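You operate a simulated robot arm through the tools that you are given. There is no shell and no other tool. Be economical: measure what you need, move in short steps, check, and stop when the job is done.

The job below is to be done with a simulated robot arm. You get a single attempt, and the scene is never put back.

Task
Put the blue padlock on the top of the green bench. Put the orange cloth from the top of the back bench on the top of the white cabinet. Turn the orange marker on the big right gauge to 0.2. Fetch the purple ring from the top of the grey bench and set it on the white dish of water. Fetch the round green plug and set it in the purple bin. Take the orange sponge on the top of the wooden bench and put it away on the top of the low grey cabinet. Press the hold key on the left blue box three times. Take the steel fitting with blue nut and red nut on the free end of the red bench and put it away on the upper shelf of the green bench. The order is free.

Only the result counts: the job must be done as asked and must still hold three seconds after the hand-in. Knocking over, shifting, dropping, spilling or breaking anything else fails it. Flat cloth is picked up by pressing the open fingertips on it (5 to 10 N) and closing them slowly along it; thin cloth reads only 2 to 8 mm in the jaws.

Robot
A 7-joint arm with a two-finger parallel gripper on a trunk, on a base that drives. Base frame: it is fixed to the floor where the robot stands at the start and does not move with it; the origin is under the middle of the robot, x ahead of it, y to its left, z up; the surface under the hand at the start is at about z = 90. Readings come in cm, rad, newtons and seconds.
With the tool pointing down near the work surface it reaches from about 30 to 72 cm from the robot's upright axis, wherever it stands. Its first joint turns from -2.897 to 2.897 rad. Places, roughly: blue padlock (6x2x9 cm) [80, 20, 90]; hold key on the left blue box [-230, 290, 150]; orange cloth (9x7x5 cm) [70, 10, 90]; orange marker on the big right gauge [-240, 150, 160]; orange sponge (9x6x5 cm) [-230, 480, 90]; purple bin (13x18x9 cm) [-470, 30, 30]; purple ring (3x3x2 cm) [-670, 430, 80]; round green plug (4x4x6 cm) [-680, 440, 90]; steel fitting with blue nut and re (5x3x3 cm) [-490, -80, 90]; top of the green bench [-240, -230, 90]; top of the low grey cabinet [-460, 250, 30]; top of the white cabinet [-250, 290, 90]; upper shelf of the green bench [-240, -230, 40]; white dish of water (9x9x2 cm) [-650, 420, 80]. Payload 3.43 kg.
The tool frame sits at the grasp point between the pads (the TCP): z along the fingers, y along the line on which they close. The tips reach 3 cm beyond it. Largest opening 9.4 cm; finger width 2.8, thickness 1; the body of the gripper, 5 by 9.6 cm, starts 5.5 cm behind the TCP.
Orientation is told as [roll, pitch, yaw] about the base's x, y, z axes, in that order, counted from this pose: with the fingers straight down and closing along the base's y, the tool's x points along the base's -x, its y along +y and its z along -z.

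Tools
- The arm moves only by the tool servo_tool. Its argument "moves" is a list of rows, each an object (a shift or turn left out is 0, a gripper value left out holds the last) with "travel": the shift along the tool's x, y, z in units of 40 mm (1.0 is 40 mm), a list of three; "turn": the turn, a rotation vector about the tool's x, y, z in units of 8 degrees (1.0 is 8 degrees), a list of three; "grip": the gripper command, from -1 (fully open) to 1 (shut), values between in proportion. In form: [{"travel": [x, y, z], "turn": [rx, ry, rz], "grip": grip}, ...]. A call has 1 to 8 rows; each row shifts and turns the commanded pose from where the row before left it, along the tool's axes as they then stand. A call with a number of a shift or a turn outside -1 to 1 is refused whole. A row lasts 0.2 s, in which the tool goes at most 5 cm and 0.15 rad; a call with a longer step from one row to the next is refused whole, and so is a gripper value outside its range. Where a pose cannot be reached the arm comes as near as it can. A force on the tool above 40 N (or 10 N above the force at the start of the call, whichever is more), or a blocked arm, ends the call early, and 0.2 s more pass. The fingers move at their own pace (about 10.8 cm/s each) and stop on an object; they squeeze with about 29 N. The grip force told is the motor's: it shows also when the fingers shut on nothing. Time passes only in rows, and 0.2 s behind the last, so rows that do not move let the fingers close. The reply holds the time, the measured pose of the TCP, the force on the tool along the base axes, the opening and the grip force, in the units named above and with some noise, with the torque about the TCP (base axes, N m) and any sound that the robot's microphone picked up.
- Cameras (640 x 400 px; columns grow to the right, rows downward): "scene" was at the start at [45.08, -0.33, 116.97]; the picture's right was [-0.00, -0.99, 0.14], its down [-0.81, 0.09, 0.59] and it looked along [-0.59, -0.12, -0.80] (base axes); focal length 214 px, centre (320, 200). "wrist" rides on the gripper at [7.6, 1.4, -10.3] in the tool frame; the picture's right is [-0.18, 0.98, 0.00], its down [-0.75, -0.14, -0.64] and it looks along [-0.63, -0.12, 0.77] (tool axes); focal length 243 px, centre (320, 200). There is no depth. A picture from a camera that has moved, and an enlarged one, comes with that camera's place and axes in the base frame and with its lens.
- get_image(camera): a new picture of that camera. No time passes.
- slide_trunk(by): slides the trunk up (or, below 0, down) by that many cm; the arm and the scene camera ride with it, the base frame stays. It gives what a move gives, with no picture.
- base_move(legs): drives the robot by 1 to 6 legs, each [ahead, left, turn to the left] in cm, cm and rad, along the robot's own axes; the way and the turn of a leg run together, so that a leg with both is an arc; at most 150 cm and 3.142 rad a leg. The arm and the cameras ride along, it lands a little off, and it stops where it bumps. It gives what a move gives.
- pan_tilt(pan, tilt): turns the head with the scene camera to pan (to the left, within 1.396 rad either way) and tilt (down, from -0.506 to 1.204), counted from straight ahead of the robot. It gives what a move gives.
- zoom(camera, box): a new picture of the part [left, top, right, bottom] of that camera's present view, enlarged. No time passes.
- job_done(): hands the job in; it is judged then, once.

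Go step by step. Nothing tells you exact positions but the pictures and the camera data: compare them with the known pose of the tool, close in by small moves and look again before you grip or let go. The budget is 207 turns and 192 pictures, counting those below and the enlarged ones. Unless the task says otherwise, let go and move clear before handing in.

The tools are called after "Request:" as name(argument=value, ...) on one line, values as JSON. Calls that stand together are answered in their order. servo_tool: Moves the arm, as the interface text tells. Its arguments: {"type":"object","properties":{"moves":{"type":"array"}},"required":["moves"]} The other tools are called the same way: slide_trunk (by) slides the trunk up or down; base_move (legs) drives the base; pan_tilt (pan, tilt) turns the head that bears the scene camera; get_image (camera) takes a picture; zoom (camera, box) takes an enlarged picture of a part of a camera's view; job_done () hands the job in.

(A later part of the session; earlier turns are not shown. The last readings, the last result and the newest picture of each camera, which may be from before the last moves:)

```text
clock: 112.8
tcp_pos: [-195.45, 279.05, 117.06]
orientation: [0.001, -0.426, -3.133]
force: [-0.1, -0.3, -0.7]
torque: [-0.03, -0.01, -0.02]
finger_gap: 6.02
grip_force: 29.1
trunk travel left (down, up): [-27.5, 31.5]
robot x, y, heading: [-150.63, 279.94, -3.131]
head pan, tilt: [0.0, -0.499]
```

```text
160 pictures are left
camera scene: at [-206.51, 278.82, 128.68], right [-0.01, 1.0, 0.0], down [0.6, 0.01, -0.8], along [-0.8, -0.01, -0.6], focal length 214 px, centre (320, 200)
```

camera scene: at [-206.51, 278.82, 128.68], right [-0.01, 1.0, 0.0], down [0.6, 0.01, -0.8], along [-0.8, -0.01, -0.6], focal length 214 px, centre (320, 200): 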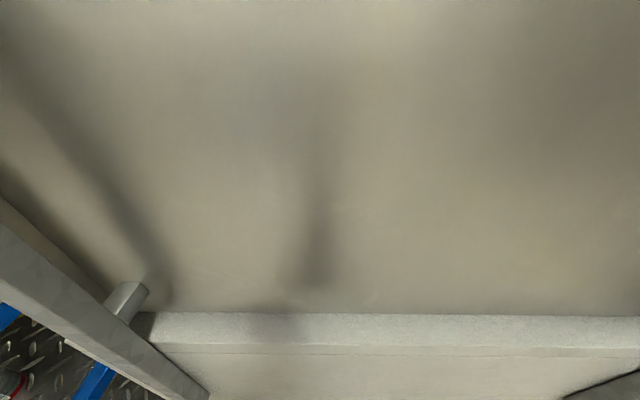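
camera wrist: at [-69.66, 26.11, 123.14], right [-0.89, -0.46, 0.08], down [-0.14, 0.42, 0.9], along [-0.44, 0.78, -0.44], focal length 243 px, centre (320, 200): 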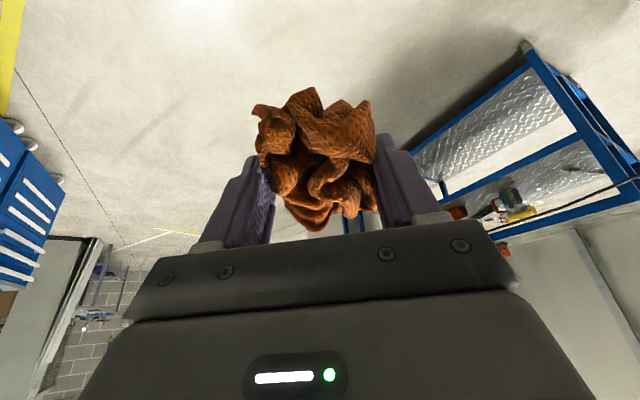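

The panel stands in front of the cabinet, so its top is on the far (-x) side. I'll go round past its end at y ≈ 390 and look first.

Request:
base_move(legs=[[10, -105, 0]])

Request:
get_image(camera="scene")

Request:
pan_tilt(pan=0.6, tilt=-0.5)

Request:
get_image(camera="scene")

```text
clock: 118.2
tcp_pos: [-206.89, 383.55, 117.02]
orientation: [0.002, -0.427, -3.131]
force: [-0.6, -0.2, -0.6]
torque: [-0.01, 0.0, 0.0]
finger_gap: 6.03
grip_force: 29.2
trunk travel left (down, up): [-27.5, 31.5]
robot x, y, heading: [-162.2, 384.39, -3.129]
head pan, tilt: [0.0, -0.499]
```

```text
159 pictures are left
camera scene: at [-217.9, 383.3, 128.69], right [-0.01, 1.0, 0.0], down [0.6, 0.01, -0.8], along [-0.8, -0.01, -0.6], focal length 214 px, centre (320, 200)
```

scene: 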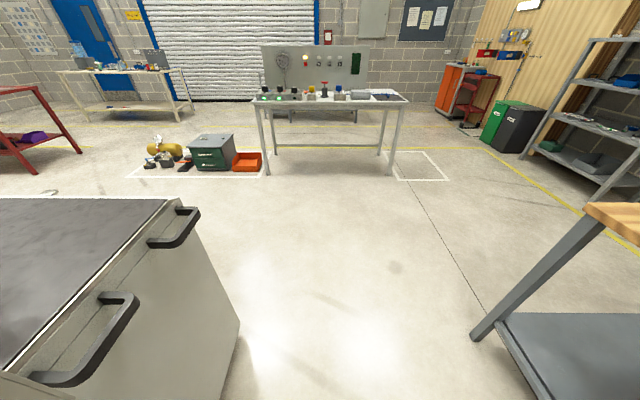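

```text
clock: 119.2
tcp_pos: [-206.9, 383.43, 117.0]
orientation: [0.001, -0.428, -3.13]
force: [1.1, -0.1, -0.7]
torque: [0.0, 0.02, 0.02]
finger_gap: 6.03
grip_force: 29.1
trunk travel left (down, up): [-27.5, 31.5]
robot x, y, heading: [-162.5, 384.55, -3.129]
head pan, tilt: [0.6, -0.499]
```

```text
158 pictures are left
camera scene: at [-217.37, 379.5, 129.75], right [-0.24, 0.82, -0.51], down [0.64, -0.26, -0.72], along [-0.73, -0.5, -0.46], focal length 214 px, centre (320, 200)
```

scene: 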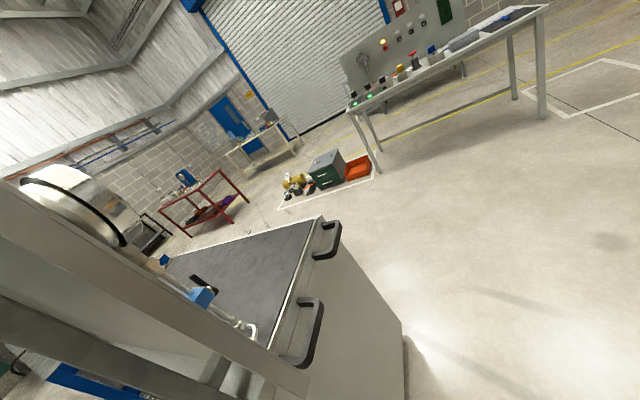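

Now I see the cabinet's dark top (x about -269..-228, y up to 337) and the boxes on the panel's -x side. I'll pass through the gap and turn to face the panel.

Request:
base_move(legs=[[85, -13, 0], [95, 0, 0], [0, 0, 3.125], [0, -95, 0]])

Request:
pan_tilt(pan=0, tilt=-0.5)

Request:
get_image(camera="scene")

Request:
get_image(camera="wrist")

```text
clock: 140.2
tcp_pos: [-297.35, 300.93, 116.96]
orientation: [-0.001, -0.429, 0.012]
force: [-0.1, -0.4, -0.3]
torque: [0.02, 0.0, -0.03]
finger_gap: 5.96
grip_force: 28.9
trunk travel left (down, up): [-27.5, 31.5]
robot x, y, heading: [-341.72, 300.01, 0.011]
head pan, tilt: [0.6, -0.499]
```

```text
clock: 141.2
tcp_pos: [-297.24, 300.89, 117.01]
orientation: [0.001, -0.427, 0.01]
force: [0.6, -0.5, 0.3]
torque: [-0.02, 0.01, -0.02]
finger_gap: 5.93
grip_force: 28.9
trunk travel left (down, up): [-27.5, 31.5]
robot x, y, heading: [-342.1, 300.1, 0.011]
head pan, tilt: [0.0, -0.499]
```

```text
157 pictures are left
camera scene: at [-286.26, 300.92, 128.69], right [0.01, -1.0, 0.0], down [-0.6, -0.01, -0.8], along [0.8, 0.01, -0.6], focal length 214 px, centre (320, 200)
```

scene: 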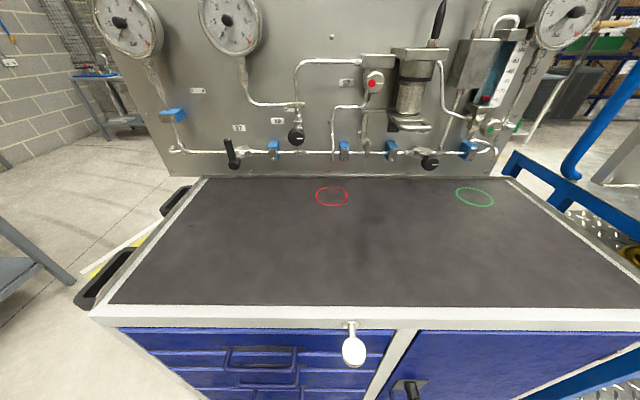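

```text
156 pictures are left
camera wrist: at [-308.48, 302.22, 123.14], right [0.16, 0.98, 0.08], down [0.42, -0.14, 0.9], along [0.89, -0.11, -0.44], focal length 243 px, centre (320, 200)
```

wrist: 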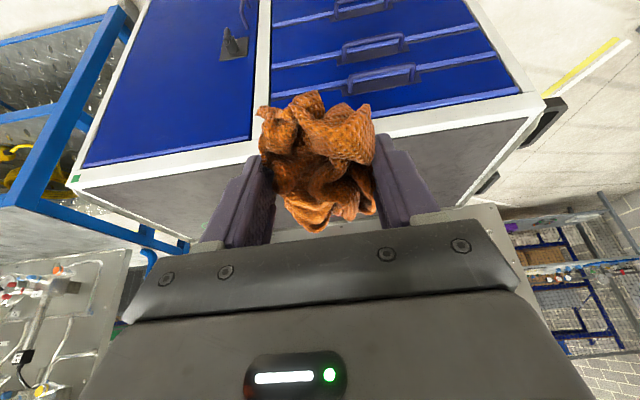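

The cabinet top is clear apart from two painted circles. I'll move in and set the cloth down near its front middle.

Request:
base_move(legs=[[32, 0, 0]])

Request:
servo_tool(moves=[{"turn": [0, 1, 0]}, {"turn": [0, 1, 0]}, {"turn": [0, 1, 0]}, {"travel": [-1, 0, 0.8]}, {"travel": [-1, 0, 0.9]}, {"travel": [-1, 0, 0.9]}, {"travel": [0, 0, 1]}])

Request:
get_image(camera="wrist")

```text
clock: 143.3
tcp_pos: [-265.57, 301.43, 117.01]
orientation: [0.001, -0.429, 0.011]
force: [1.1, 0.4, -0.4]
torque: [0.0, 0.03, 0.0]
finger_gap: 5.95
grip_force: 29.3
trunk travel left (down, up): [-27.5, 31.5]
robot x, y, heading: [-310.19, 300.59, 0.017]
head pan, tilt: [0.0, -0.499]
```

```text
refused: row 4 steps farther than a row can; nothing moved
```

```text
155 pictures are left
camera wrist: at [-276.76, 302.72, 123.11], right [0.16, 0.98, 0.08], down [0.42, -0.14, 0.9], along [0.89, -0.11, -0.44], focal length 243 px, centre (320, 200)
```

wrist: 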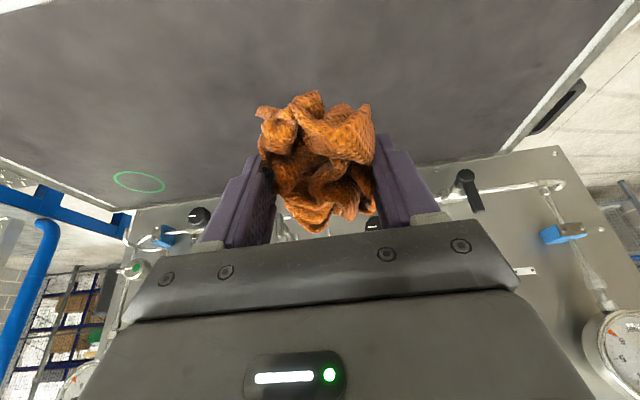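

Request:
servo_tool(moves=[{"turn": [0, 1, 0]}, {"turn": [0, 1, 0]}, {"turn": [0, 1, 0]}, {"travel": [-0.9, 0, 0.8]}, {"travel": [-0.9, 0, 0.8]}, {"travel": [-0.9, 0, 0.8]}, {"travel": [0, 0, 1]}, {"travel": [0, 0, 1]}])

Request:
get_image(camera="wrist")

```text
clock: 145.1
tcp_pos: [-254.73, 301.5, 99.42]
orientation: [0.0, -0.009, 0.013]
force: [-0.7, 0.9, -0.1]
torque: [0.02, -0.01, 0.03]
finger_gap: 5.93
grip_force: 28.9
trunk travel left (down, up): [-27.5, 31.5]
robot x, y, heading: [-310.54, 300.51, 0.01]
head pan, tilt: [0.0, -0.499]
```

```text
154 pictures are left
camera wrist: at [-262.28, 302.87, 109.57], right [0.17, 0.99, 0.0], down [0.75, -0.13, 0.65], along [0.64, -0.11, -0.76], focal length 243 px, centre (320, 200)
```

wrist: 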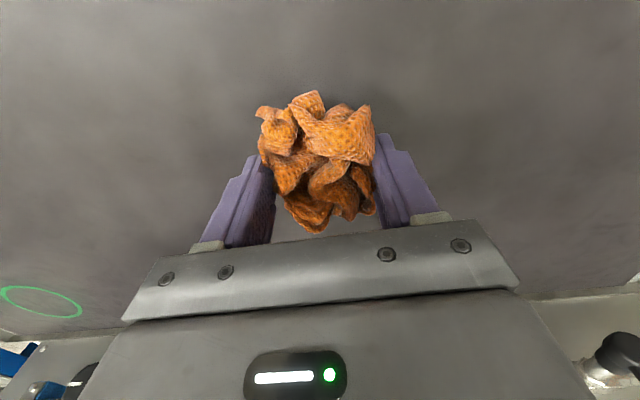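

Request:
servo_tool(moves=[{"travel": [0, 0, 0.6]}, {"travel": [0, 0, 0.4]}, {"travel": [0, 0, 0.2]}, {"travel": [0, 0, 0.12]}])

Request:
servo_tool(moves=[{"travel": [0, 0, 0.1]}, {"travel": [0, 0, 0.1]}, {"travel": [0, 0, 0.1]}])

```text
clock: 146.0
tcp_pos: [-254.49, 301.61, 95.05]
orientation: [0.001, -0.021, 0.011]
force: [-7.8, 0.0, 21.4]
torque: [-0.06, 0.15, -0.03]
finger_gap: 6.08
grip_force: 28.5
trunk travel left (down, up): [-27.5, 31.5]
robot x, y, heading: [-310.4, 300.38, 0.016]
head pan, tilt: [0.0, -0.499]
stopped in row 4: the force on the tool passed its limit at 41 N (the readings are from after the stop); the commanded pose is now the measured one
```

```text
clock: 146.4
tcp_pos: [-254.47, 301.62, 95.07]
orientation: [0.001, -0.026, 0.012]
force: [-12.1, -0.7, 28.8]
torque: [-0.26, 0.29, -0.15]
finger_gap: 6.08
grip_force: 29.3
trunk travel left (down, up): [-27.5, 31.5]
robot x, y, heading: [-310.63, 300.72, 0.015]
head pan, tilt: [0.0, -0.499]
stopped in row 2: the force on the tool passed its limit at 59 N (the readings are from after the stop); the commanded pose is now the measured one
```

Request:
servo_tool(moves=[{"travel": [0, 0, -0.08]}, {"grip": 0}, {"grip": -0.6}, {"grip": -1}, {"grip": -1}, {"travel": [0, 0, -1]}, {"travel": [0, 0, -1]}, {"travel": [0, 0, -1]}])

Request:
get_image(camera="wrist")

```text
clock: 148.2
tcp_pos: [-254.7, 301.66, 107.22]
orientation: [0.0, -0.02, 0.014]
force: [0.1, -0.4, -0.2]
torque: [0.0, -0.03, 0.02]
finger_gap: 9.4
grip_force: 0.0
trunk travel left (down, up): [-27.5, 31.5]
robot x, y, heading: [-310.61, 300.68, 0.015]
head pan, tilt: [0.0, -0.499]
```

```text
153 pictures are left
camera wrist: at [-262.45, 302.94, 117.22], right [0.17, 0.98, 0.0], down [0.74, -0.13, 0.66], along [0.65, -0.11, -0.75], focal length 243 px, centre (320, 200)
```

wrist: 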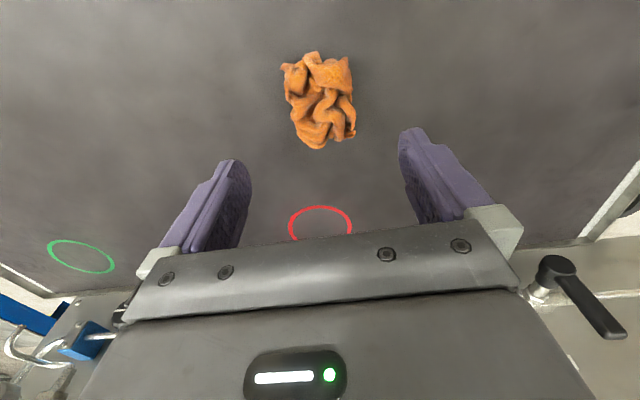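

The cloth lies on the cabinet top. Next the panel: I back off, raise the trunk and turn the fingers forward to see the boxes and gauges.

Request:
base_move(legs=[[-25, 0, 0]])

Request:
slide_trunk(by=25)

Request:
servo_tool(moves=[{"turn": [0, -1, 0], "travel": [0.5, 0, 0]}, {"turn": [0, -1, 0], "travel": [0.5, 0, 0]}, {"turn": [0, -1, 0], "travel": [0.5, 0, 0]}, {"turn": [0, -1, 0]}, {"turn": [0, -1, 0]}, {"turn": [0, -1, 0]}, {"turn": [0, -1, 0]}, {"turn": [0, -1, 0]}])

Request:
get_image(camera="scene")

```text
clock: 150.1
tcp_pos: [-279.62, 301.23, 107.12]
orientation: [0.002, -0.023, 0.009]
force: [-0.4, -0.3, 0.4]
torque: [-0.03, 0.0, -0.02]
finger_gap: 9.4
grip_force: 0.1
trunk travel left (down, up): [-27.5, 31.5]
robot x, y, heading: [-335.56, 300.17, 0.016]
head pan, tilt: [0.0, -0.499]
```

```text
clock: 152.7
tcp_pos: [-279.64, 301.19, 132.22]
orientation: [0.001, -0.022, 0.008]
force: [-0.3, -0.4, 0.2]
torque: [-0.01, -0.01, 0.01]
finger_gap: 9.4
grip_force: 0.1
trunk travel left (down, up): [-52.5, 6.5]
robot x, y, heading: [-335.31, 300.29, 0.011]
head pan, tilt: [0.0, -0.499]
```

```text
clock: 154.4
tcp_pos: [-285.49, 301.19, 131.11]
orientation: [0.002, -1.139, 0.006]
force: [-0.7, -0.1, 0.7]
torque: [0.02, 0.02, -0.01]
finger_gap: 9.4
grip_force: 0.1
trunk travel left (down, up): [-52.5, 6.5]
robot x, y, heading: [-335.38, 300.32, 0.014]
head pan, tilt: [0.0, -0.499]
```

```text
152 pictures are left
camera scene: at [-284.88, 301.0, 147.13], right [0.01, -1.0, 0.0], down [0.07, 0.0, -1.0], along [1.0, 0.01, 0.07], focal length 214 px, centre (320, 200)
```

scene: 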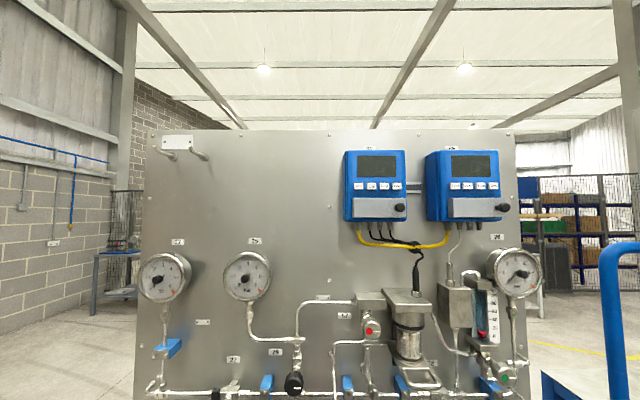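

Request:
zoom(camera="scene", box=[335, 140, 415, 230])

```text
4.44 times, centred on (375, 185) of scene
camera zoom: at [-284.88, 301.0, 147.13], right [0.01, -1.0, 0.0], down [0.07, 0.0, -1.0], along [1.0, 0.01, 0.07], focal length 953 px, centre (76, 267)
```

zoom: 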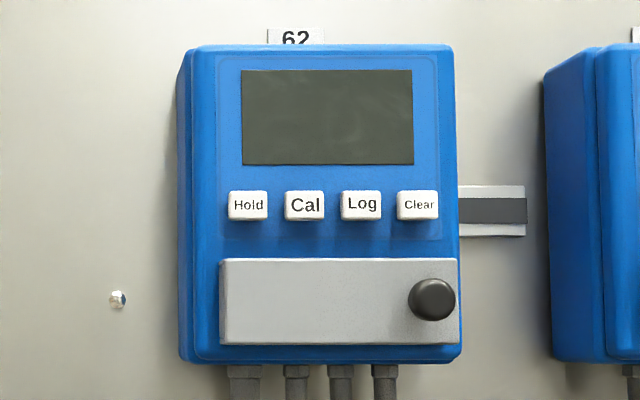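

Left box keys are Hold, Cal, Log, Clear; the Hold key is at about y 291.6, z 154.5. I'll level the fingers, close them, and come in front of it.

Request:
servo_tool(moves=[{"turn": [0, -1, 0], "grip": 1}, {"turn": [0, -1, 0]}, {"turn": [0, -1, 0]}, {"turn": [0, -0.09, 0], "travel": [-0.9, -0.5, 0]}, {"travel": [-0.9, -0.5, 0]}, {"travel": [-0.9, -0.5, 0]}, {"travel": [-0.9, -0.5, 0]}, {"travel": [-0.9, -0.4, 0]}])

Request:
servo_tool(moves=[{"travel": [-0.9, 0, 0]}, {"travel": [-0.4, 0, 0]}])

Request:
get_image(camera="scene")

Request:
get_image(camera="wrist")

```text
clock: 156.2
tcp_pos: [-285.64, 291.42, 149.21]
orientation: [2.3, -1.568, -2.29]
force: [-0.1, -0.2, -1.3]
torque: [0.0, 0.01, 0.07]
finger_gap: 0.02
grip_force: 29.0
trunk travel left (down, up): [-52.5, 6.5]
robot x, y, heading: [-335.2, 300.22, 0.011]
head pan, tilt: [0.0, -0.499]
```

```text
clock: 156.8
tcp_pos: [-285.4, 291.53, 154.32]
orientation: [0.833, -1.57, -0.822]
force: [-0.4, -0.2, 0.4]
torque: [0.01, -0.06, 0.0]
finger_gap: 0.0
grip_force: 29.1
trunk travel left (down, up): [-52.5, 6.5]
robot x, y, heading: [-335.67, 299.93, 0.013]
head pan, tilt: [0.0, -0.499]
```

```text
150 pictures are left
camera scene: at [-291.61, 291.33, 169.08], right [0.01, -1.0, 0.0], down [0.48, 0.01, -0.88], along [0.88, 0.01, 0.48], focal length 214 px, centre (320, 200)
```

scene: 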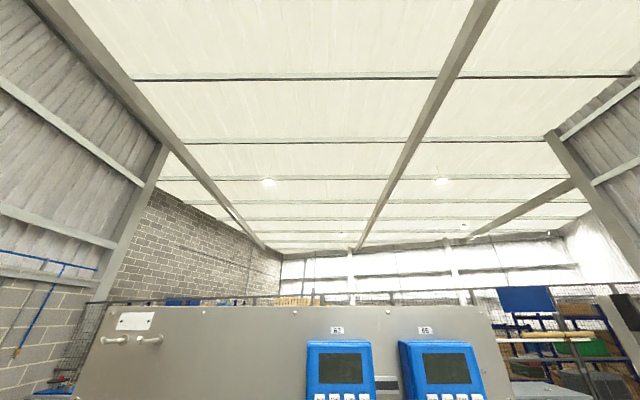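

```text
149 pictures are left
camera wrist: at [-295.58, 292.83, 146.71], right [-0.01, 0.98, 0.18], down [-0.64, -0.15, 0.75], along [0.77, -0.11, 0.63], focal length 243 px, centre (320, 200)
```

wrist: 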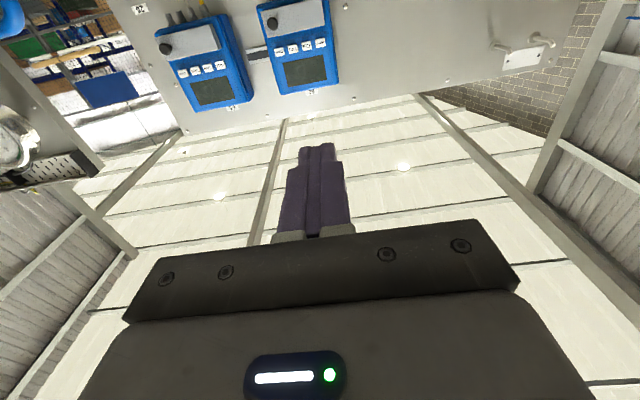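

Request:
base_move(legs=[[26, 0.7, 0]])

Request:
servo_tool(moves=[{"travel": [0, 0, 1]}, {"travel": [0, 0, 1]}, {"travel": [0, 0, 0.6]}])

Request:
get_image(camera="wrist")

```text
clock: 158.7
tcp_pos: [-259.22, 292.56, 154.24]
orientation: [0.757, -1.568, -0.745]
force: [0.0, -0.2, 0.8]
torque: [-0.01, 0.02, 0.03]
finger_gap: 0.0
grip_force: 29.6
trunk travel left (down, up): [-52.5, 6.5]
robot x, y, heading: [-309.35, 301.32, 0.014]
head pan, tilt: [0.0, -0.499]
```

```text
clock: 159.5
tcp_pos: [-248.81, 292.6, 154.2]
orientation: [1.007, -1.57, -0.998]
force: [-0.5, -0.5, 0.9]
torque: [0.01, 0.02, 0.04]
finger_gap: 0.02
grip_force: 29.2
trunk travel left (down, up): [-52.5, 6.5]
robot x, y, heading: [-309.61, 301.13, 0.01]
head pan, tilt: [0.0, -0.499]
```

```text
148 pictures are left
camera wrist: at [-259.12, 293.92, 146.64], right [-0.01, 0.98, 0.19], down [-0.64, -0.15, 0.75], along [0.77, -0.11, 0.63], focal length 243 px, centre (320, 200)
```

wrist: 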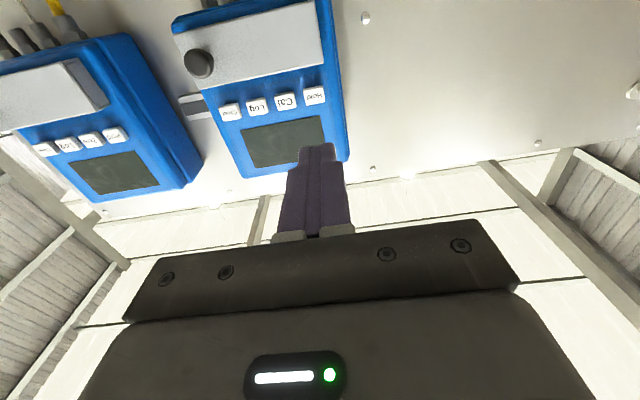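

Request:
servo_tool(moves=[{"travel": [0.08, 0, 0.9]}, {"travel": [0, 0, 0.6]}])

Request:
zoom(camera="wrist", box=[220, 60, 420, 200])

```text
clock: 160.1
tcp_pos: [-242.84, 292.66, 154.04]
orientation: [1.263, -1.568, -1.253]
force: [-0.4, 0.1, 0.7]
torque: [-0.01, -0.04, -0.05]
finger_gap: 0.0
grip_force: 28.6
trunk travel left (down, up): [-52.5, 6.5]
robot x, y, heading: [-309.56, 301.54, 0.008]
head pan, tilt: [0.0, -0.499]
```

```text
2.86 times, centred on (320, 130) of wrist
camera zoom: at [-253.09, 294.01, 146.35], right [-0.01, 0.98, 0.19], down [-0.64, -0.15, 0.75], along [0.77, -0.11, 0.63], focal length 693 px, centre (320, 400)
```

zoom: 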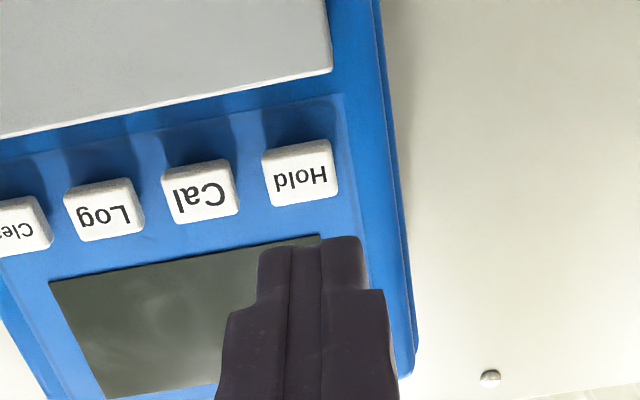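

Request:
servo_tool(moves=[{"travel": [-0.05, -0.1, 0.7]}, {"travel": [0, 0, 0.5]}])

Request:
zoom(camera="wrist", box=[220, 60, 420, 200])

```text
clock: 160.7
tcp_pos: [-238.06, 292.27, 154.36]
orientation: [2.065, -1.568, -2.056]
force: [-0.5, -0.2, -0.2]
torque: [-0.01, 0.01, 0.03]
finger_gap: 0.0
grip_force: 28.8
trunk travel left (down, up): [-52.5, 6.5]
robot x, y, heading: [-309.44, 301.41, 0.013]
head pan, tilt: [0.0, -0.499]
```

```text
2.86 times, centred on (320, 130) of wrist
camera zoom: at [-248.24, 293.64, 146.62], right [-0.01, 0.98, 0.19], down [-0.64, -0.15, 0.75], along [0.77, -0.11, 0.63], focal length 693 px, centre (320, 400)
```

zoom: 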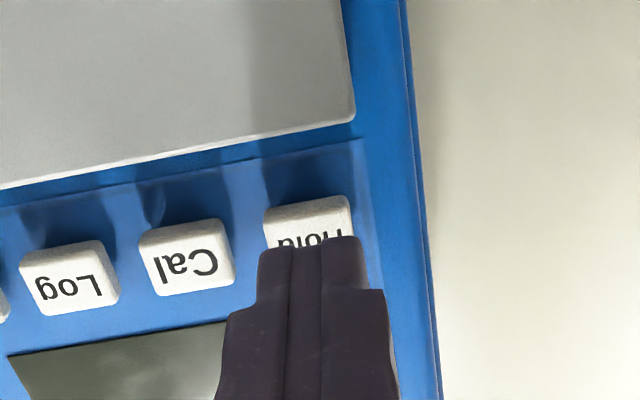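

Well aligned with Hold. Now I advance in fine steps watching force and sound.

Request:
servo_tool(moves=[{"travel": [0, 0, 0.15]}, {"travel": [0, 0, 0.15]}, {"travel": [0, 0, 0.1]}])

Request:
zoom(camera="wrist", box=[220, 60, 420, 200])

```text
clock: 161.5
tcp_pos: [-236.5, 292.35, 154.13]
orientation: [1.732, -1.567, -1.726]
force: [0.4, 0.0, 0.3]
torque: [0.01, -0.01, -0.02]
finger_gap: 0.0
grip_force: 28.9
trunk travel left (down, up): [-52.5, 6.5]
robot x, y, heading: [-309.43, 300.84, 0.007]
head pan, tilt: [0.0, -0.499]
```

```text
2.86 times, centred on (320, 130) of wrist
camera zoom: at [-246.66, 293.64, 146.58], right [-0.01, 0.98, 0.19], down [-0.64, -0.15, 0.75], along [0.77, -0.11, 0.63], focal length 693 px, centre (320, 400)
```

zoom: 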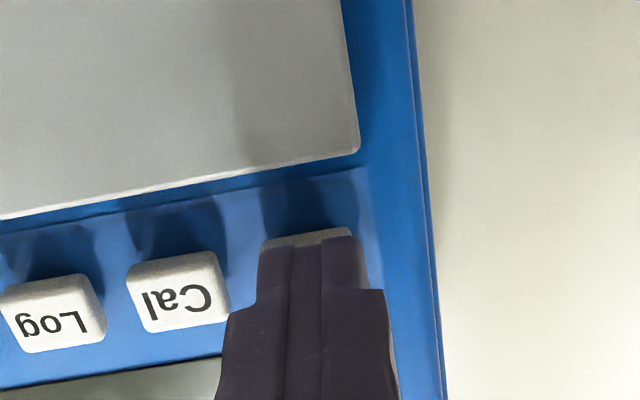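

Request:
servo_tool(moves=[{"travel": [0, 0, 0.05]}, {"travel": [0, 0, 0.05]}])

Request:
servo_tool(moves=[{"travel": [0, 0, 0.05]}, {"travel": [0, 0, 0.05]}])

```text
clock: 162.1
tcp_pos: [-236.11, 292.28, 154.18]
orientation: [0.944, -1.57, -0.937]
force: [0.6, -0.3, 0.7]
torque: [0.05, -0.01, 0.02]
finger_gap: 0.0
grip_force: 29.3
trunk travel left (down, up): [-52.5, 6.5]
robot x, y, heading: [-309.22, 301.21, 0.011]
head pan, tilt: [0.0, -0.499]
```

```text
clock: 162.7
tcp_pos: [-235.72, 292.34, 154.18]
orientation: [0.695, -1.57, -0.688]
force: [-2.7, 1.0, -1.2]
torque: [0.0, 0.06, -0.03]
finger_gap: 0.0
grip_force: 29.1
trunk travel left (down, up): [-52.5, 6.5]
robot x, y, heading: [-309.16, 301.43, 0.011]
head pan, tilt: [0.0, -0.499]
heard: click
```

One click. Retract and press again, twice.

Request:
servo_tool(moves=[{"travel": [0, 0, -0.2]}, {"travel": [0, 0, -0.05]}, {}])

Request:
servo_tool(moves=[{"travel": [0, 0, 0.15]}, {"travel": [0, 0, 0.05]}, {"travel": [0, 0, 0.05]}])

```text
clock: 163.5
tcp_pos: [-236.66, 292.35, 154.25]
orientation: [1.584, -1.571, -1.574]
force: [0.2, -1.5, -0.3]
torque: [0.0, 0.02, -0.01]
finger_gap: 0.0
grip_force: 28.8
trunk travel left (down, up): [-52.5, 6.5]
robot x, y, heading: [-309.27, 301.51, 0.015]
head pan, tilt: [0.0, -0.499]
```

```text
clock: 164.3
tcp_pos: [-235.77, 292.43, 154.19]
orientation: [0.864, -1.568, -0.857]
force: [-2.6, -0.2, -1.8]
torque: [0.02, 0.05, 0.0]
finger_gap: 0.0
grip_force: 28.4
trunk travel left (down, up): [-52.5, 6.5]
robot x, y, heading: [-309.45, 301.02, 0.015]
head pan, tilt: [0.0, -0.499]
heard: click
```

Request:
servo_tool(moves=[{"travel": [0, 0, -0.2]}, {"travel": [0, 0, -0.05]}, {}])

Request:
servo_tool(moves=[{"travel": [0, 0, 0.15]}, {"travel": [0, 0, 0.05]}, {"travel": [0, 0, 0.05]}])

Request:
servo_tool(moves=[{"travel": [0, 0, -0.2]}, {"travel": [0, 0, -1]}, {"travel": [0, 0, -1]}, {"travel": [0, 0, -1]}])

Request:
get_image(camera="wrist")

```text
clock: 165.1
tcp_pos: [-236.79, 292.33, 154.24]
orientation: [1.572, -1.57, -1.561]
force: [-0.5, -0.4, -0.3]
torque: [0.01, 0.01, 0.0]
finger_gap: 0.0
grip_force: 29.0
trunk travel left (down, up): [-52.5, 6.5]
robot x, y, heading: [-309.23, 300.81, 0.011]
head pan, tilt: [0.0, -0.499]
```

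```text
clock: 165.9
tcp_pos: [-235.79, 292.3, 154.18]
orientation: [0.992, -1.569, -0.984]
force: [-2.0, 0.0, -1.8]
torque: [0.03, 0.01, 0.01]
finger_gap: 0.0
grip_force: 29.2
trunk travel left (down, up): [-52.5, 6.5]
robot x, y, heading: [-309.52, 301.32, 0.011]
head pan, tilt: [0.0, -0.499]
heard: click
```

```text
clock: 166.9
tcp_pos: [-248.67, 292.17, 154.55]
orientation: [2.954, -1.568, -2.944]
force: [-0.6, 0.0, 0.3]
torque: [0.02, 0.0, 0.03]
finger_gap: 0.01
grip_force: 29.4
trunk travel left (down, up): [-52.5, 6.5]
robot x, y, heading: [-309.44, 301.32, 0.014]
head pan, tilt: [0.0, -0.499]
```

```text
144 pictures are left
camera wrist: at [-258.88, 293.5, 146.8], right [-0.01, 0.98, 0.18], down [-0.64, -0.15, 0.75], along [0.77, -0.11, 0.63], focal length 243 px, centre (320, 200)
```

wrist: 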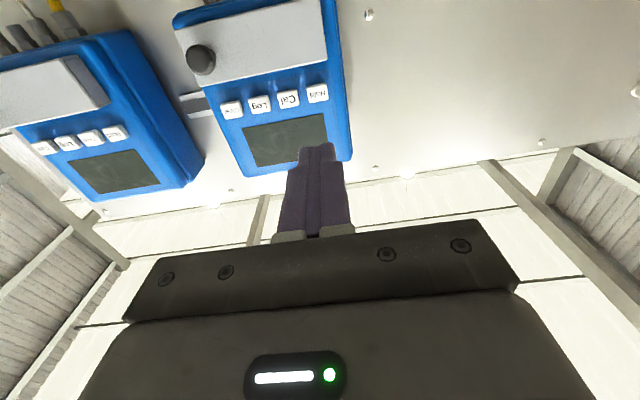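

Three clicks heard. Next the gauge panel near y = 150: back off and slide right.

Request:
base_move(legs=[[-45, 0, 0], [0, -145, -0.011]])

Request:
servo_tool(moves=[{"turn": [0, 1, 0]}, {"turn": [0, 1, 0]}, {"turn": [0, 1, 0]}, {"travel": [0.5, 0.5, 0]}])

Request:
get_image(camera="scene")

```text
clock: 176.5
tcp_pos: [-294.17, 144.98, 154.38]
orientation: [1.484, -1.569, -1.494]
force: [-1.4, -0.2, 0.0]
torque: [0.03, 0.01, 0.03]
finger_gap: 0.01
grip_force: 29.7
trunk travel left (down, up): [-52.5, 6.5]
robot x, y, heading: [-354.55, 155.45, -0.006]
head pan, tilt: [0.0, -0.499]
```

```text
clock: 177.5
tcp_pos: [-294.76, 147.28, 152.56]
orientation: [0.002, -1.151, -0.014]
force: [0.2, 1.1, 0.0]
torque: [-0.04, 0.05, 0.0]
finger_gap: 0.0
grip_force: 28.8
trunk travel left (down, up): [-52.5, 6.5]
robot x, y, heading: [-354.82, 155.26, -0.004]
head pan, tilt: [0.0, -0.499]
```

```text
143 pictures are left
camera scene: at [-294.49, 147.13, 168.53], right [-0.01, -1.0, 0.0], down [0.08, 0.0, -1.0], along [1.0, -0.01, 0.08], focal length 214 px, centre (320, 200)
```

scene: 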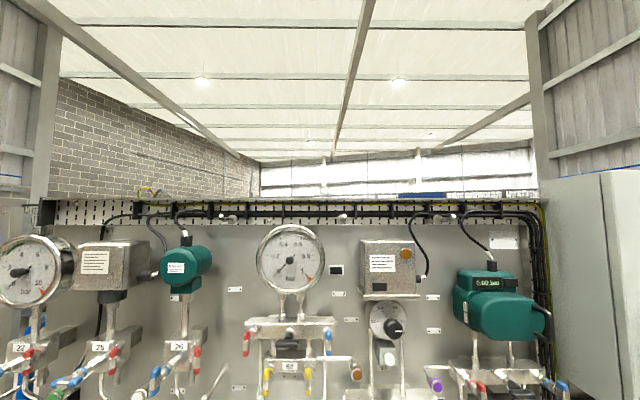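

Request:
zoom(camera="scene", box=[240, 215, 340, 305])

Request:
zoom(camera="scene", box=[0, 210, 440, 400])

```text
4.44 times, centred on (290, 260) of scene
camera zoom: at [-294.49, 147.13, 168.53], right [-0.01, -1.0, 0.0], down [0.08, 0.0, -1.0], along [1.0, -0.01, 0.08], focal length 953 px, centre (453, -67)
```

zoom: 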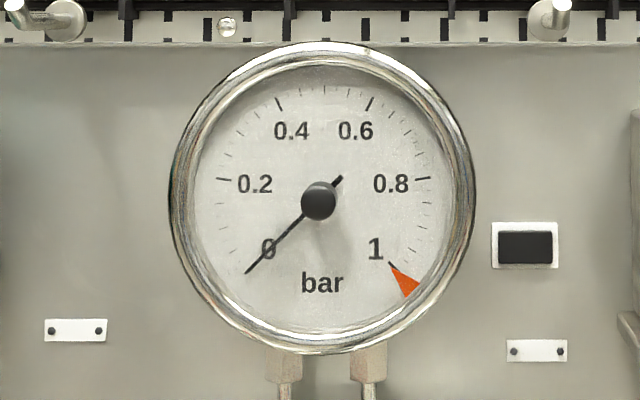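

```text
1.45 times, centred on (220, 305) of scene
camera zoom: at [-294.49, 147.13, 168.53], right [-0.01, -1.0, 0.0], down [0.08, 0.0, -1.0], along [1.0, -0.01, 0.08], focal length 312 px, centre (466, 47)
```

zoom: 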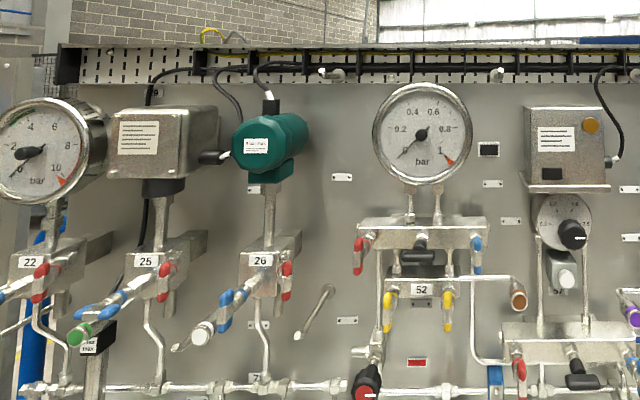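

The big right gauge (0–1 bar) is centred near (y 154, z 158); its orange marker sits at about 1. I'll look at what is below and get nearer.

Request:
pan_tilt(pan=0, tilt=0.4)

Request:
get_image(camera="scene")

```text
clock: 178.7
tcp_pos: [-294.89, 147.22, 152.46]
orientation: [0.004, -1.152, -0.014]
force: [0.2, -0.5, 0.3]
torque: [0.04, 0.0, 0.0]
finger_gap: 0.0
grip_force: 29.2
trunk travel left (down, up): [-52.5, 6.5]
robot x, y, heading: [-355.35, 155.35, -0.013]
head pan, tilt: [0.0, 0.4]
```

```text
140 pictures are left
camera scene: at [-295.36, 146.97, 160.48], right [-0.01, -1.0, 0.0], down [-0.73, 0.01, -0.68], along [0.68, -0.01, -0.73], focal length 214 px, centre (320, 200)
```

scene: 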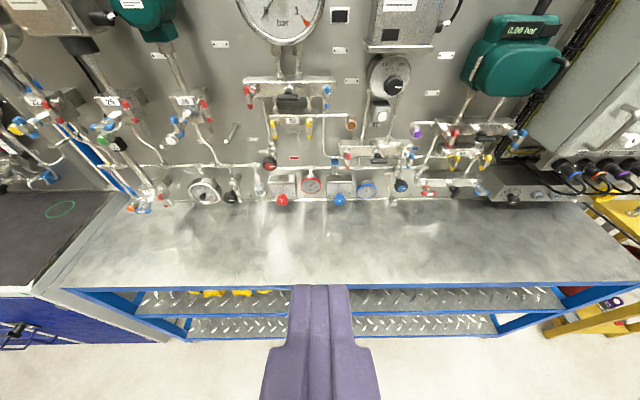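

Request:
base_move(legs=[[20, 0, 0.008]])

Request:
servo_tool(moves=[{"turn": [0, -1, 0]}, {"turn": [0, -1, 0]}, {"turn": [0, -1, 0]}, {"travel": [-0.7, 0.9, 0]}, {"travel": [-0.6, 0.8, 0]}])

Request:
get_image(camera="wrist")

Request:
get_image(camera="scene")

```text
clock: 180.3
tcp_pos: [-274.74, 147.48, 152.56]
orientation: [0.004, -1.15, -0.004]
force: [0.3, -0.1, 0.4]
torque: [0.01, 0.0, -0.01]
finger_gap: 0.02
grip_force: 29.0
trunk travel left (down, up): [-52.5, 6.5]
robot x, y, heading: [-334.57, 155.59, 0.001]
head pan, tilt: [0.0, 0.4]
```

```text
clock: 181.5
tcp_pos: [-274.88, 154.46, 157.77]
orientation: [0.75, -1.571, -0.752]
force: [0.0, 0.6, 0.0]
torque: [0.01, 0.04, -0.02]
finger_gap: 0.02
grip_force: 29.0
trunk travel left (down, up): [-52.5, 6.5]
robot x, y, heading: [-334.81, 155.13, 0.003]
head pan, tilt: [0.0, 0.4]
```

```text
139 pictures are left
camera wrist: at [-285.02, 155.83, 150.11], right [0.0, 0.98, 0.18], down [-0.64, -0.14, 0.75], along [0.77, -0.12, 0.63], focal length 243 px, centre (320, 200)
```

wrist: 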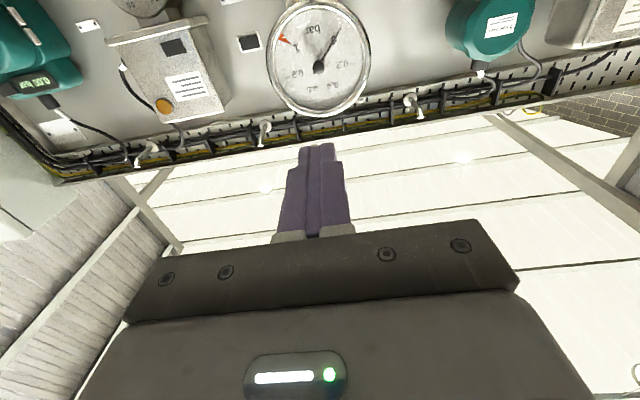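

```text
138 pictures are left
camera scene: at [-278.52, 154.28, 164.78], right [0.0, -1.0, 0.0], down [-0.39, 0.0, -0.92], along [0.92, 0.0, -0.39], focal length 214 px, centre (320, 200)
```

scene: 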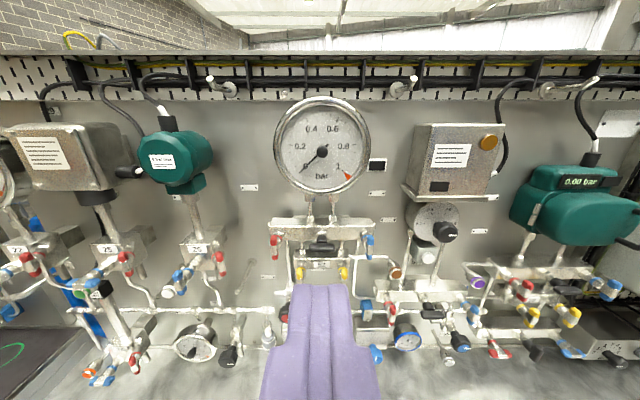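

Request:
zoom(camera="scene", box=[265, 85, 385, 205])

Request:
zoom(camera="wrist", box=[260, 0, 380, 120])

```text
3.33 times, centred on (325, 145) of scene
camera zoom: at [-278.52, 154.28, 164.78], right [0.0, -1.0, 0.0], down [-0.39, 0.0, -0.92], along [0.92, 0.0, -0.39], focal length 715 px, centre (303, 383)
```

zoom: 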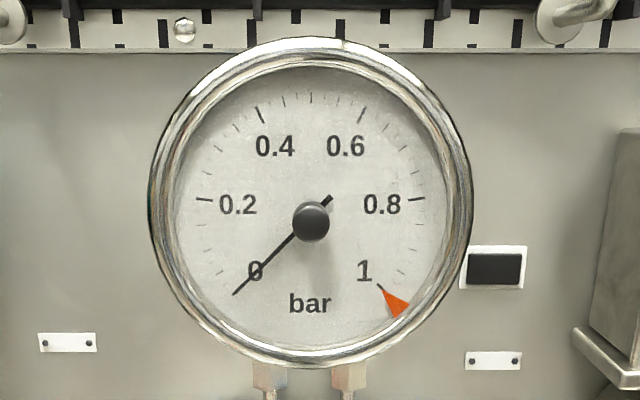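

```text
3.33 times, centred on (320, 60) of wrist
camera zoom: at [-285.02, 155.83, 150.11], right [0.0, 0.98, 0.18], down [-0.64, -0.14, 0.75], along [0.77, -0.12, 0.63], focal length 809 px, centre (320, 667)
```

zoom: 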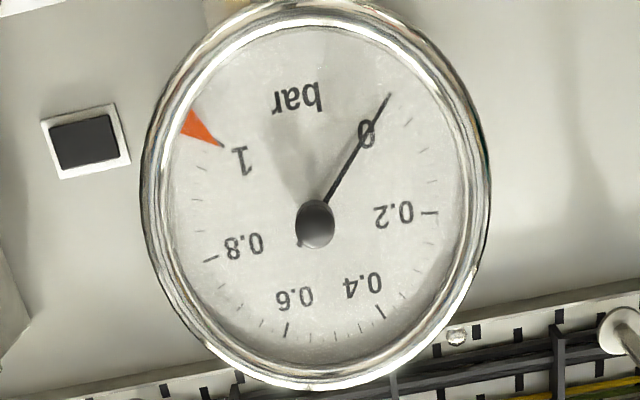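

The centre knob seems to stand off the dial near (-242.6, 154.0, 158.3). I'll open the fingers partly and come close to see how it is built.

Request:
servo_tool(moves=[{"grip": 0.0, "travel": [-0.1, -0.1, 1]}, {"travel": [0, 0, 1]}, {"travel": [0, 0, 1]}, {"travel": [0, 0, 1]}, {"travel": [0, 0, 1]}, {"travel": [0, 0, 0.7]}])

Request:
get_image(camera="wrist")

Request:
get_image(camera="scene")

```text
clock: 182.9
tcp_pos: [-251.85, 153.86, 158.21]
orientation: [0.857, -1.57, -0.862]
force: [-0.3, -0.4, 0.1]
torque: [0.01, 0.01, 0.0]
finger_gap: 4.69
grip_force: 0.0
trunk travel left (down, up): [-52.5, 6.5]
robot x, y, heading: [-335.0, 155.26, 0.003]
head pan, tilt: [0.0, 0.4]
```

```text
135 pictures are left
camera wrist: at [-262.02, 155.25, 150.54], right [0.0, 0.98, 0.19], down [-0.64, -0.14, 0.75], along [0.77, -0.12, 0.63], focal length 243 px, centre (320, 200)
```

wrist: 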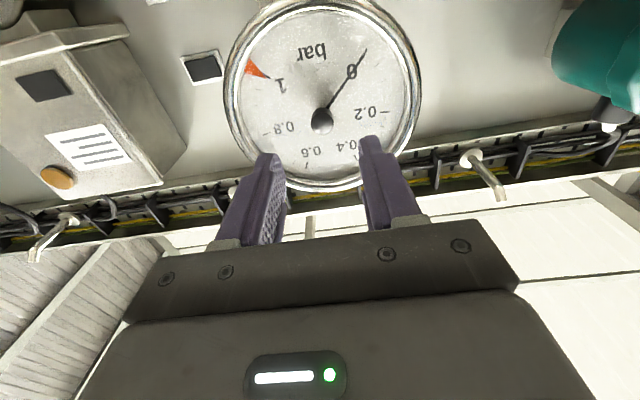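

```text
134 pictures are left
camera scene: at [-255.51, 153.69, 165.21], right [0.0, -1.0, 0.0], down [-0.39, 0.0, -0.92], along [0.92, 0.0, -0.39], focal length 214 px, centre (320, 200)
```

scene: 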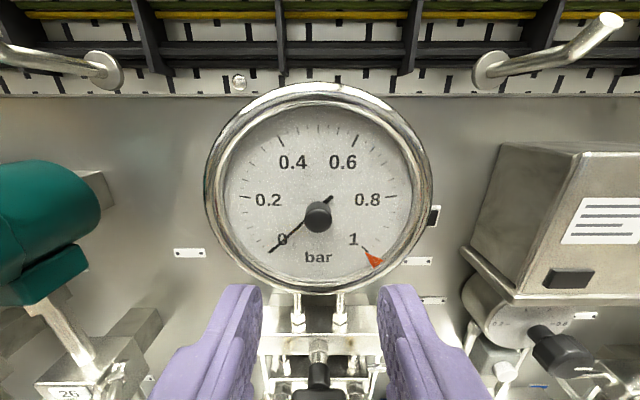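

Request:
servo_tool(moves=[{"travel": [0, 0, 0.9]}, {"travel": [0, 0, 0.75]}])

Request:
zoom(camera="wrist", box=[230, 80, 410, 220])

Request:
zoom(camera="scene", box=[220, 150, 420, 330])

```text
clock: 183.5
tcp_pos: [-245.32, 153.77, 158.11]
orientation: [0.609, -1.571, -0.612]
force: [-0.5, 0.8, 0.2]
torque: [0.01, 0.0, -0.01]
finger_gap: 4.7
grip_force: 0.1
trunk travel left (down, up): [-52.5, 6.5]
robot x, y, heading: [-334.71, 155.31, -0.002]
head pan, tilt: [0.0, 0.4]
```

```text
2.86 times, centred on (320, 150) of wrist
camera zoom: at [-255.55, 155.2, 150.48], right [0.0, 0.98, 0.18], down [-0.64, -0.14, 0.75], along [0.77, -0.12, 0.63], focal length 693 px, centre (320, 343)
```

zoom: 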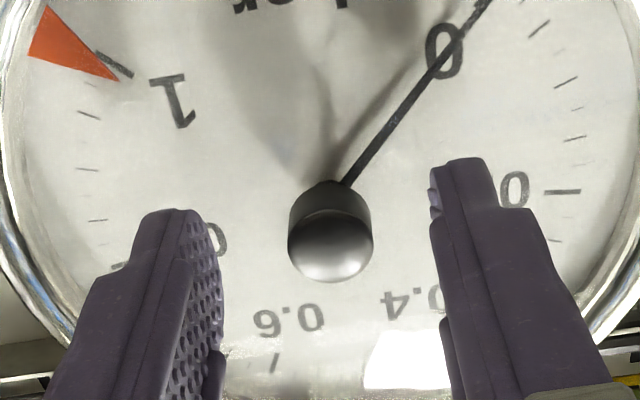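

```text
2.22 times, centred on (320, 240) of scene
camera zoom: at [-249.04, 153.65, 165.15], right [0.0, -1.0, 0.0], down [-0.39, 0.0, -0.92], along [0.92, 0.0, -0.39], focal length 477 px, centre (320, 111)
```

zoom: 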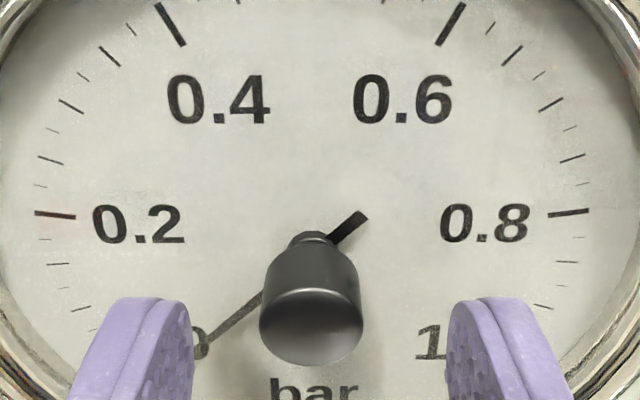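

The knob stands out on a neck in front of the needle, so it is the marker's setting knob. I'll advance a little and grip it.

Request:
servo_tool(moves=[{"travel": [0, 0.05, 0.2]}, {"travel": [0, 0, 0.1]}])

Request:
zoom(camera="wrist", box=[230, 80, 410, 220])

Request:
zoom(camera="scene", box=[220, 150, 420, 330])

```text
clock: 184.1
tcp_pos: [-244.3, 154.03, 158.16]
orientation: [2.008, -1.57, -2.014]
force: [0.1, 0.5, -0.3]
torque: [-0.02, 0.03, -0.01]
finger_gap: 4.67
grip_force: 0.1
trunk travel left (down, up): [-52.5, 6.5]
robot x, y, heading: [-334.94, 155.3, 0.004]
head pan, tilt: [0.0, 0.4]
```

```text
2.86 times, centred on (320, 150) of wrist
camera zoom: at [-254.46, 155.45, 150.56], right [0.0, 0.98, 0.19], down [-0.64, -0.14, 0.75], along [0.77, -0.12, 0.63], focal length 693 px, centre (320, 343)
```

zoom: 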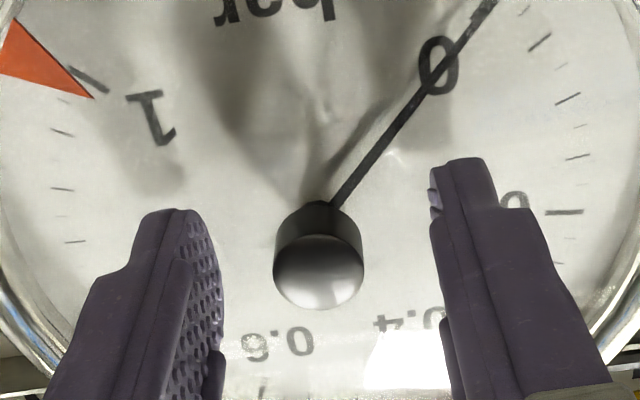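

```text
2.22 times, centred on (320, 240) of scene
camera zoom: at [-247.97, 153.89, 165.24], right [0.0, -1.0, 0.0], down [-0.39, 0.0, -0.92], along [0.92, 0.0, -0.39], focal length 477 px, centre (320, 111)
```

zoom: 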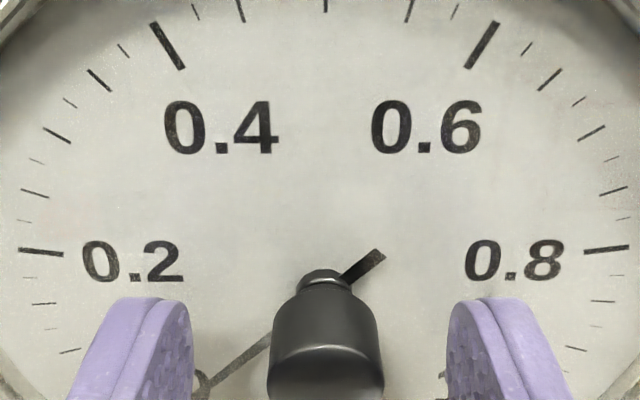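

Request:
servo_tool(moves=[{"travel": [0, -0.05, 0]}, {"turn": [0, 0, 1]}, {"turn": [0, 0, 1]}, {"turn": [0, 0, 1]}, {"turn": [0, 0, 1]}, {"turn": [0, 0, 1]}, {"turn": [0, 0, 1]}, {"turn": [0, 0, 1]}])

Request:
get_image(camera="wrist")

```text
clock: 185.9
tcp_pos: [-244.18, 153.76, 158.12]
orientation: [1.572, -0.59, -1.572]
force: [0.6, 0.1, -1.1]
torque: [0.01, -0.04, -0.02]
finger_gap: 4.7
grip_force: 0.0
trunk travel left (down, up): [-52.5, 6.5]
robot x, y, heading: [-334.95, 155.56, -0.001]
head pan, tilt: [0.0, 0.4]
```

```text
129 pictures are left
camera wrist: at [-254.42, 160.95, 155.02], right [0.0, 0.39, 0.92], down [-0.64, -0.7, 0.3], along [0.77, -0.59, 0.25], focal length 243 px, centre (320, 200)
```

wrist: 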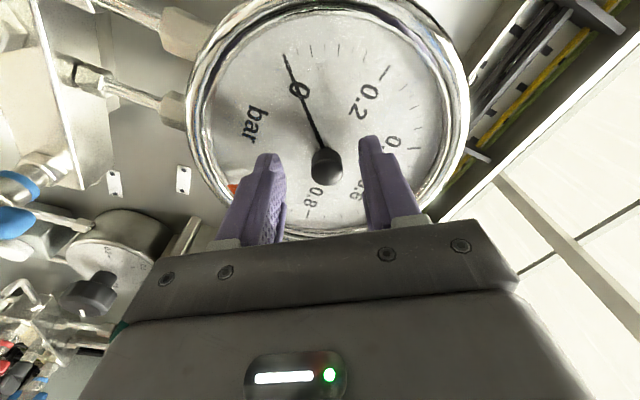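

Request:
servo_tool(moves=[{"turn": [0, 0, 1]}, {"turn": [0, 0, 1]}, {"turn": [0, 0, 1]}, {"turn": [0, 0, 1]}, {"grip": 0.4}, {"grip": 1}, {"grip": 1}])

Request:
get_image(camera="wrist")

```text
clock: 187.5
tcp_pos: [-244.26, 153.95, 158.39]
orientation: [1.578, -0.034, -1.573]
force: [12.1, 1.2, 21.7]
torque: [0.02, -0.08, 0.18]
finger_gap: 1.87
grip_force: 45.2
trunk travel left (down, up): [-52.5, 6.5]
robot x, y, heading: [-335.33, 155.43, -0.004]
head pan, tilt: [0.0, 0.4]
```

```text
128 pictures are left
camera wrist: at [-254.43, 161.57, 159.57], right [-0.01, -0.15, 0.99], down [-0.64, -0.76, -0.12], along [0.76, -0.64, -0.09], focal length 243 px, centre (320, 200)
```

wrist: 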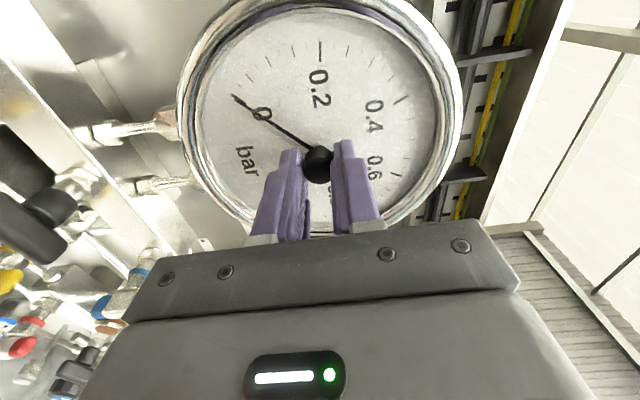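

The grip pulled the tool up a bit (knob slightly higher). I'll relieve that offset before turning.

Request:
servo_tool(moves=[{"travel": [0, 0.06, 0.03]}, {}])

```text
clock: 188.1
tcp_pos: [-244.25, 153.99, 158.44]
orientation: [1.572, -0.035, -1.574]
force: [5.9, 2.8, 18.1]
torque: [-0.02, -0.13, -1.31]
finger_gap: 1.86
grip_force: 45.5
trunk travel left (down, up): [-52.5, 6.5]
robot x, y, heading: [-334.59, 155.33, -0.001]
head pan, tilt: [0.0, 0.4]
```

Request:
servo_tool(moves=[{"travel": [0, 0.1, 0]}, {}])

```text
clock: 188.7
tcp_pos: [-244.16, 153.92, 158.55]
orientation: [1.567, -0.033, -1.571]
force: [-8.9, -0.8, -7.1]
torque: [-0.01, -0.28, -1.0]
finger_gap: 1.9
grip_force: 45.2
trunk travel left (down, up): [-52.5, 6.5]
robot x, y, heading: [-335.16, 155.02, -0.003]
head pan, tilt: [0.0, 0.4]
```

Request:
servo_tool(moves=[{"travel": [0, -0.03, -0.03]}, {"turn": [0, 0, -0.6]}, {"turn": [0, 0, -0.6]}, {"turn": [0, 0, -0.6]}])

Request:
get_image(camera="wrist")

```text
clock: 189.7
tcp_pos: [-244.32, 153.83, 158.54]
orientation: [1.568, -0.286, -1.573]
force: [-9.2, -0.5, -15.2]
torque: [0.0, -0.02, -0.14]
finger_gap: 1.85
grip_force: 45.9
trunk travel left (down, up): [-52.5, 6.5]
robot x, y, heading: [-335.19, 155.15, 0.003]
head pan, tilt: [0.0, 0.4]
```

```text
127 pictures are left
camera wrist: at [-254.44, 161.59, 157.72], right [0.0, 0.1, 0.99], down [-0.64, -0.76, 0.08], along [0.77, -0.64, 0.06], focal length 243 px, centre (320, 200)
```

wrist: 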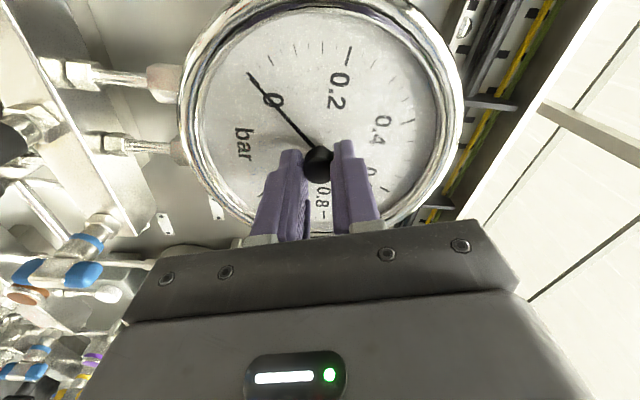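

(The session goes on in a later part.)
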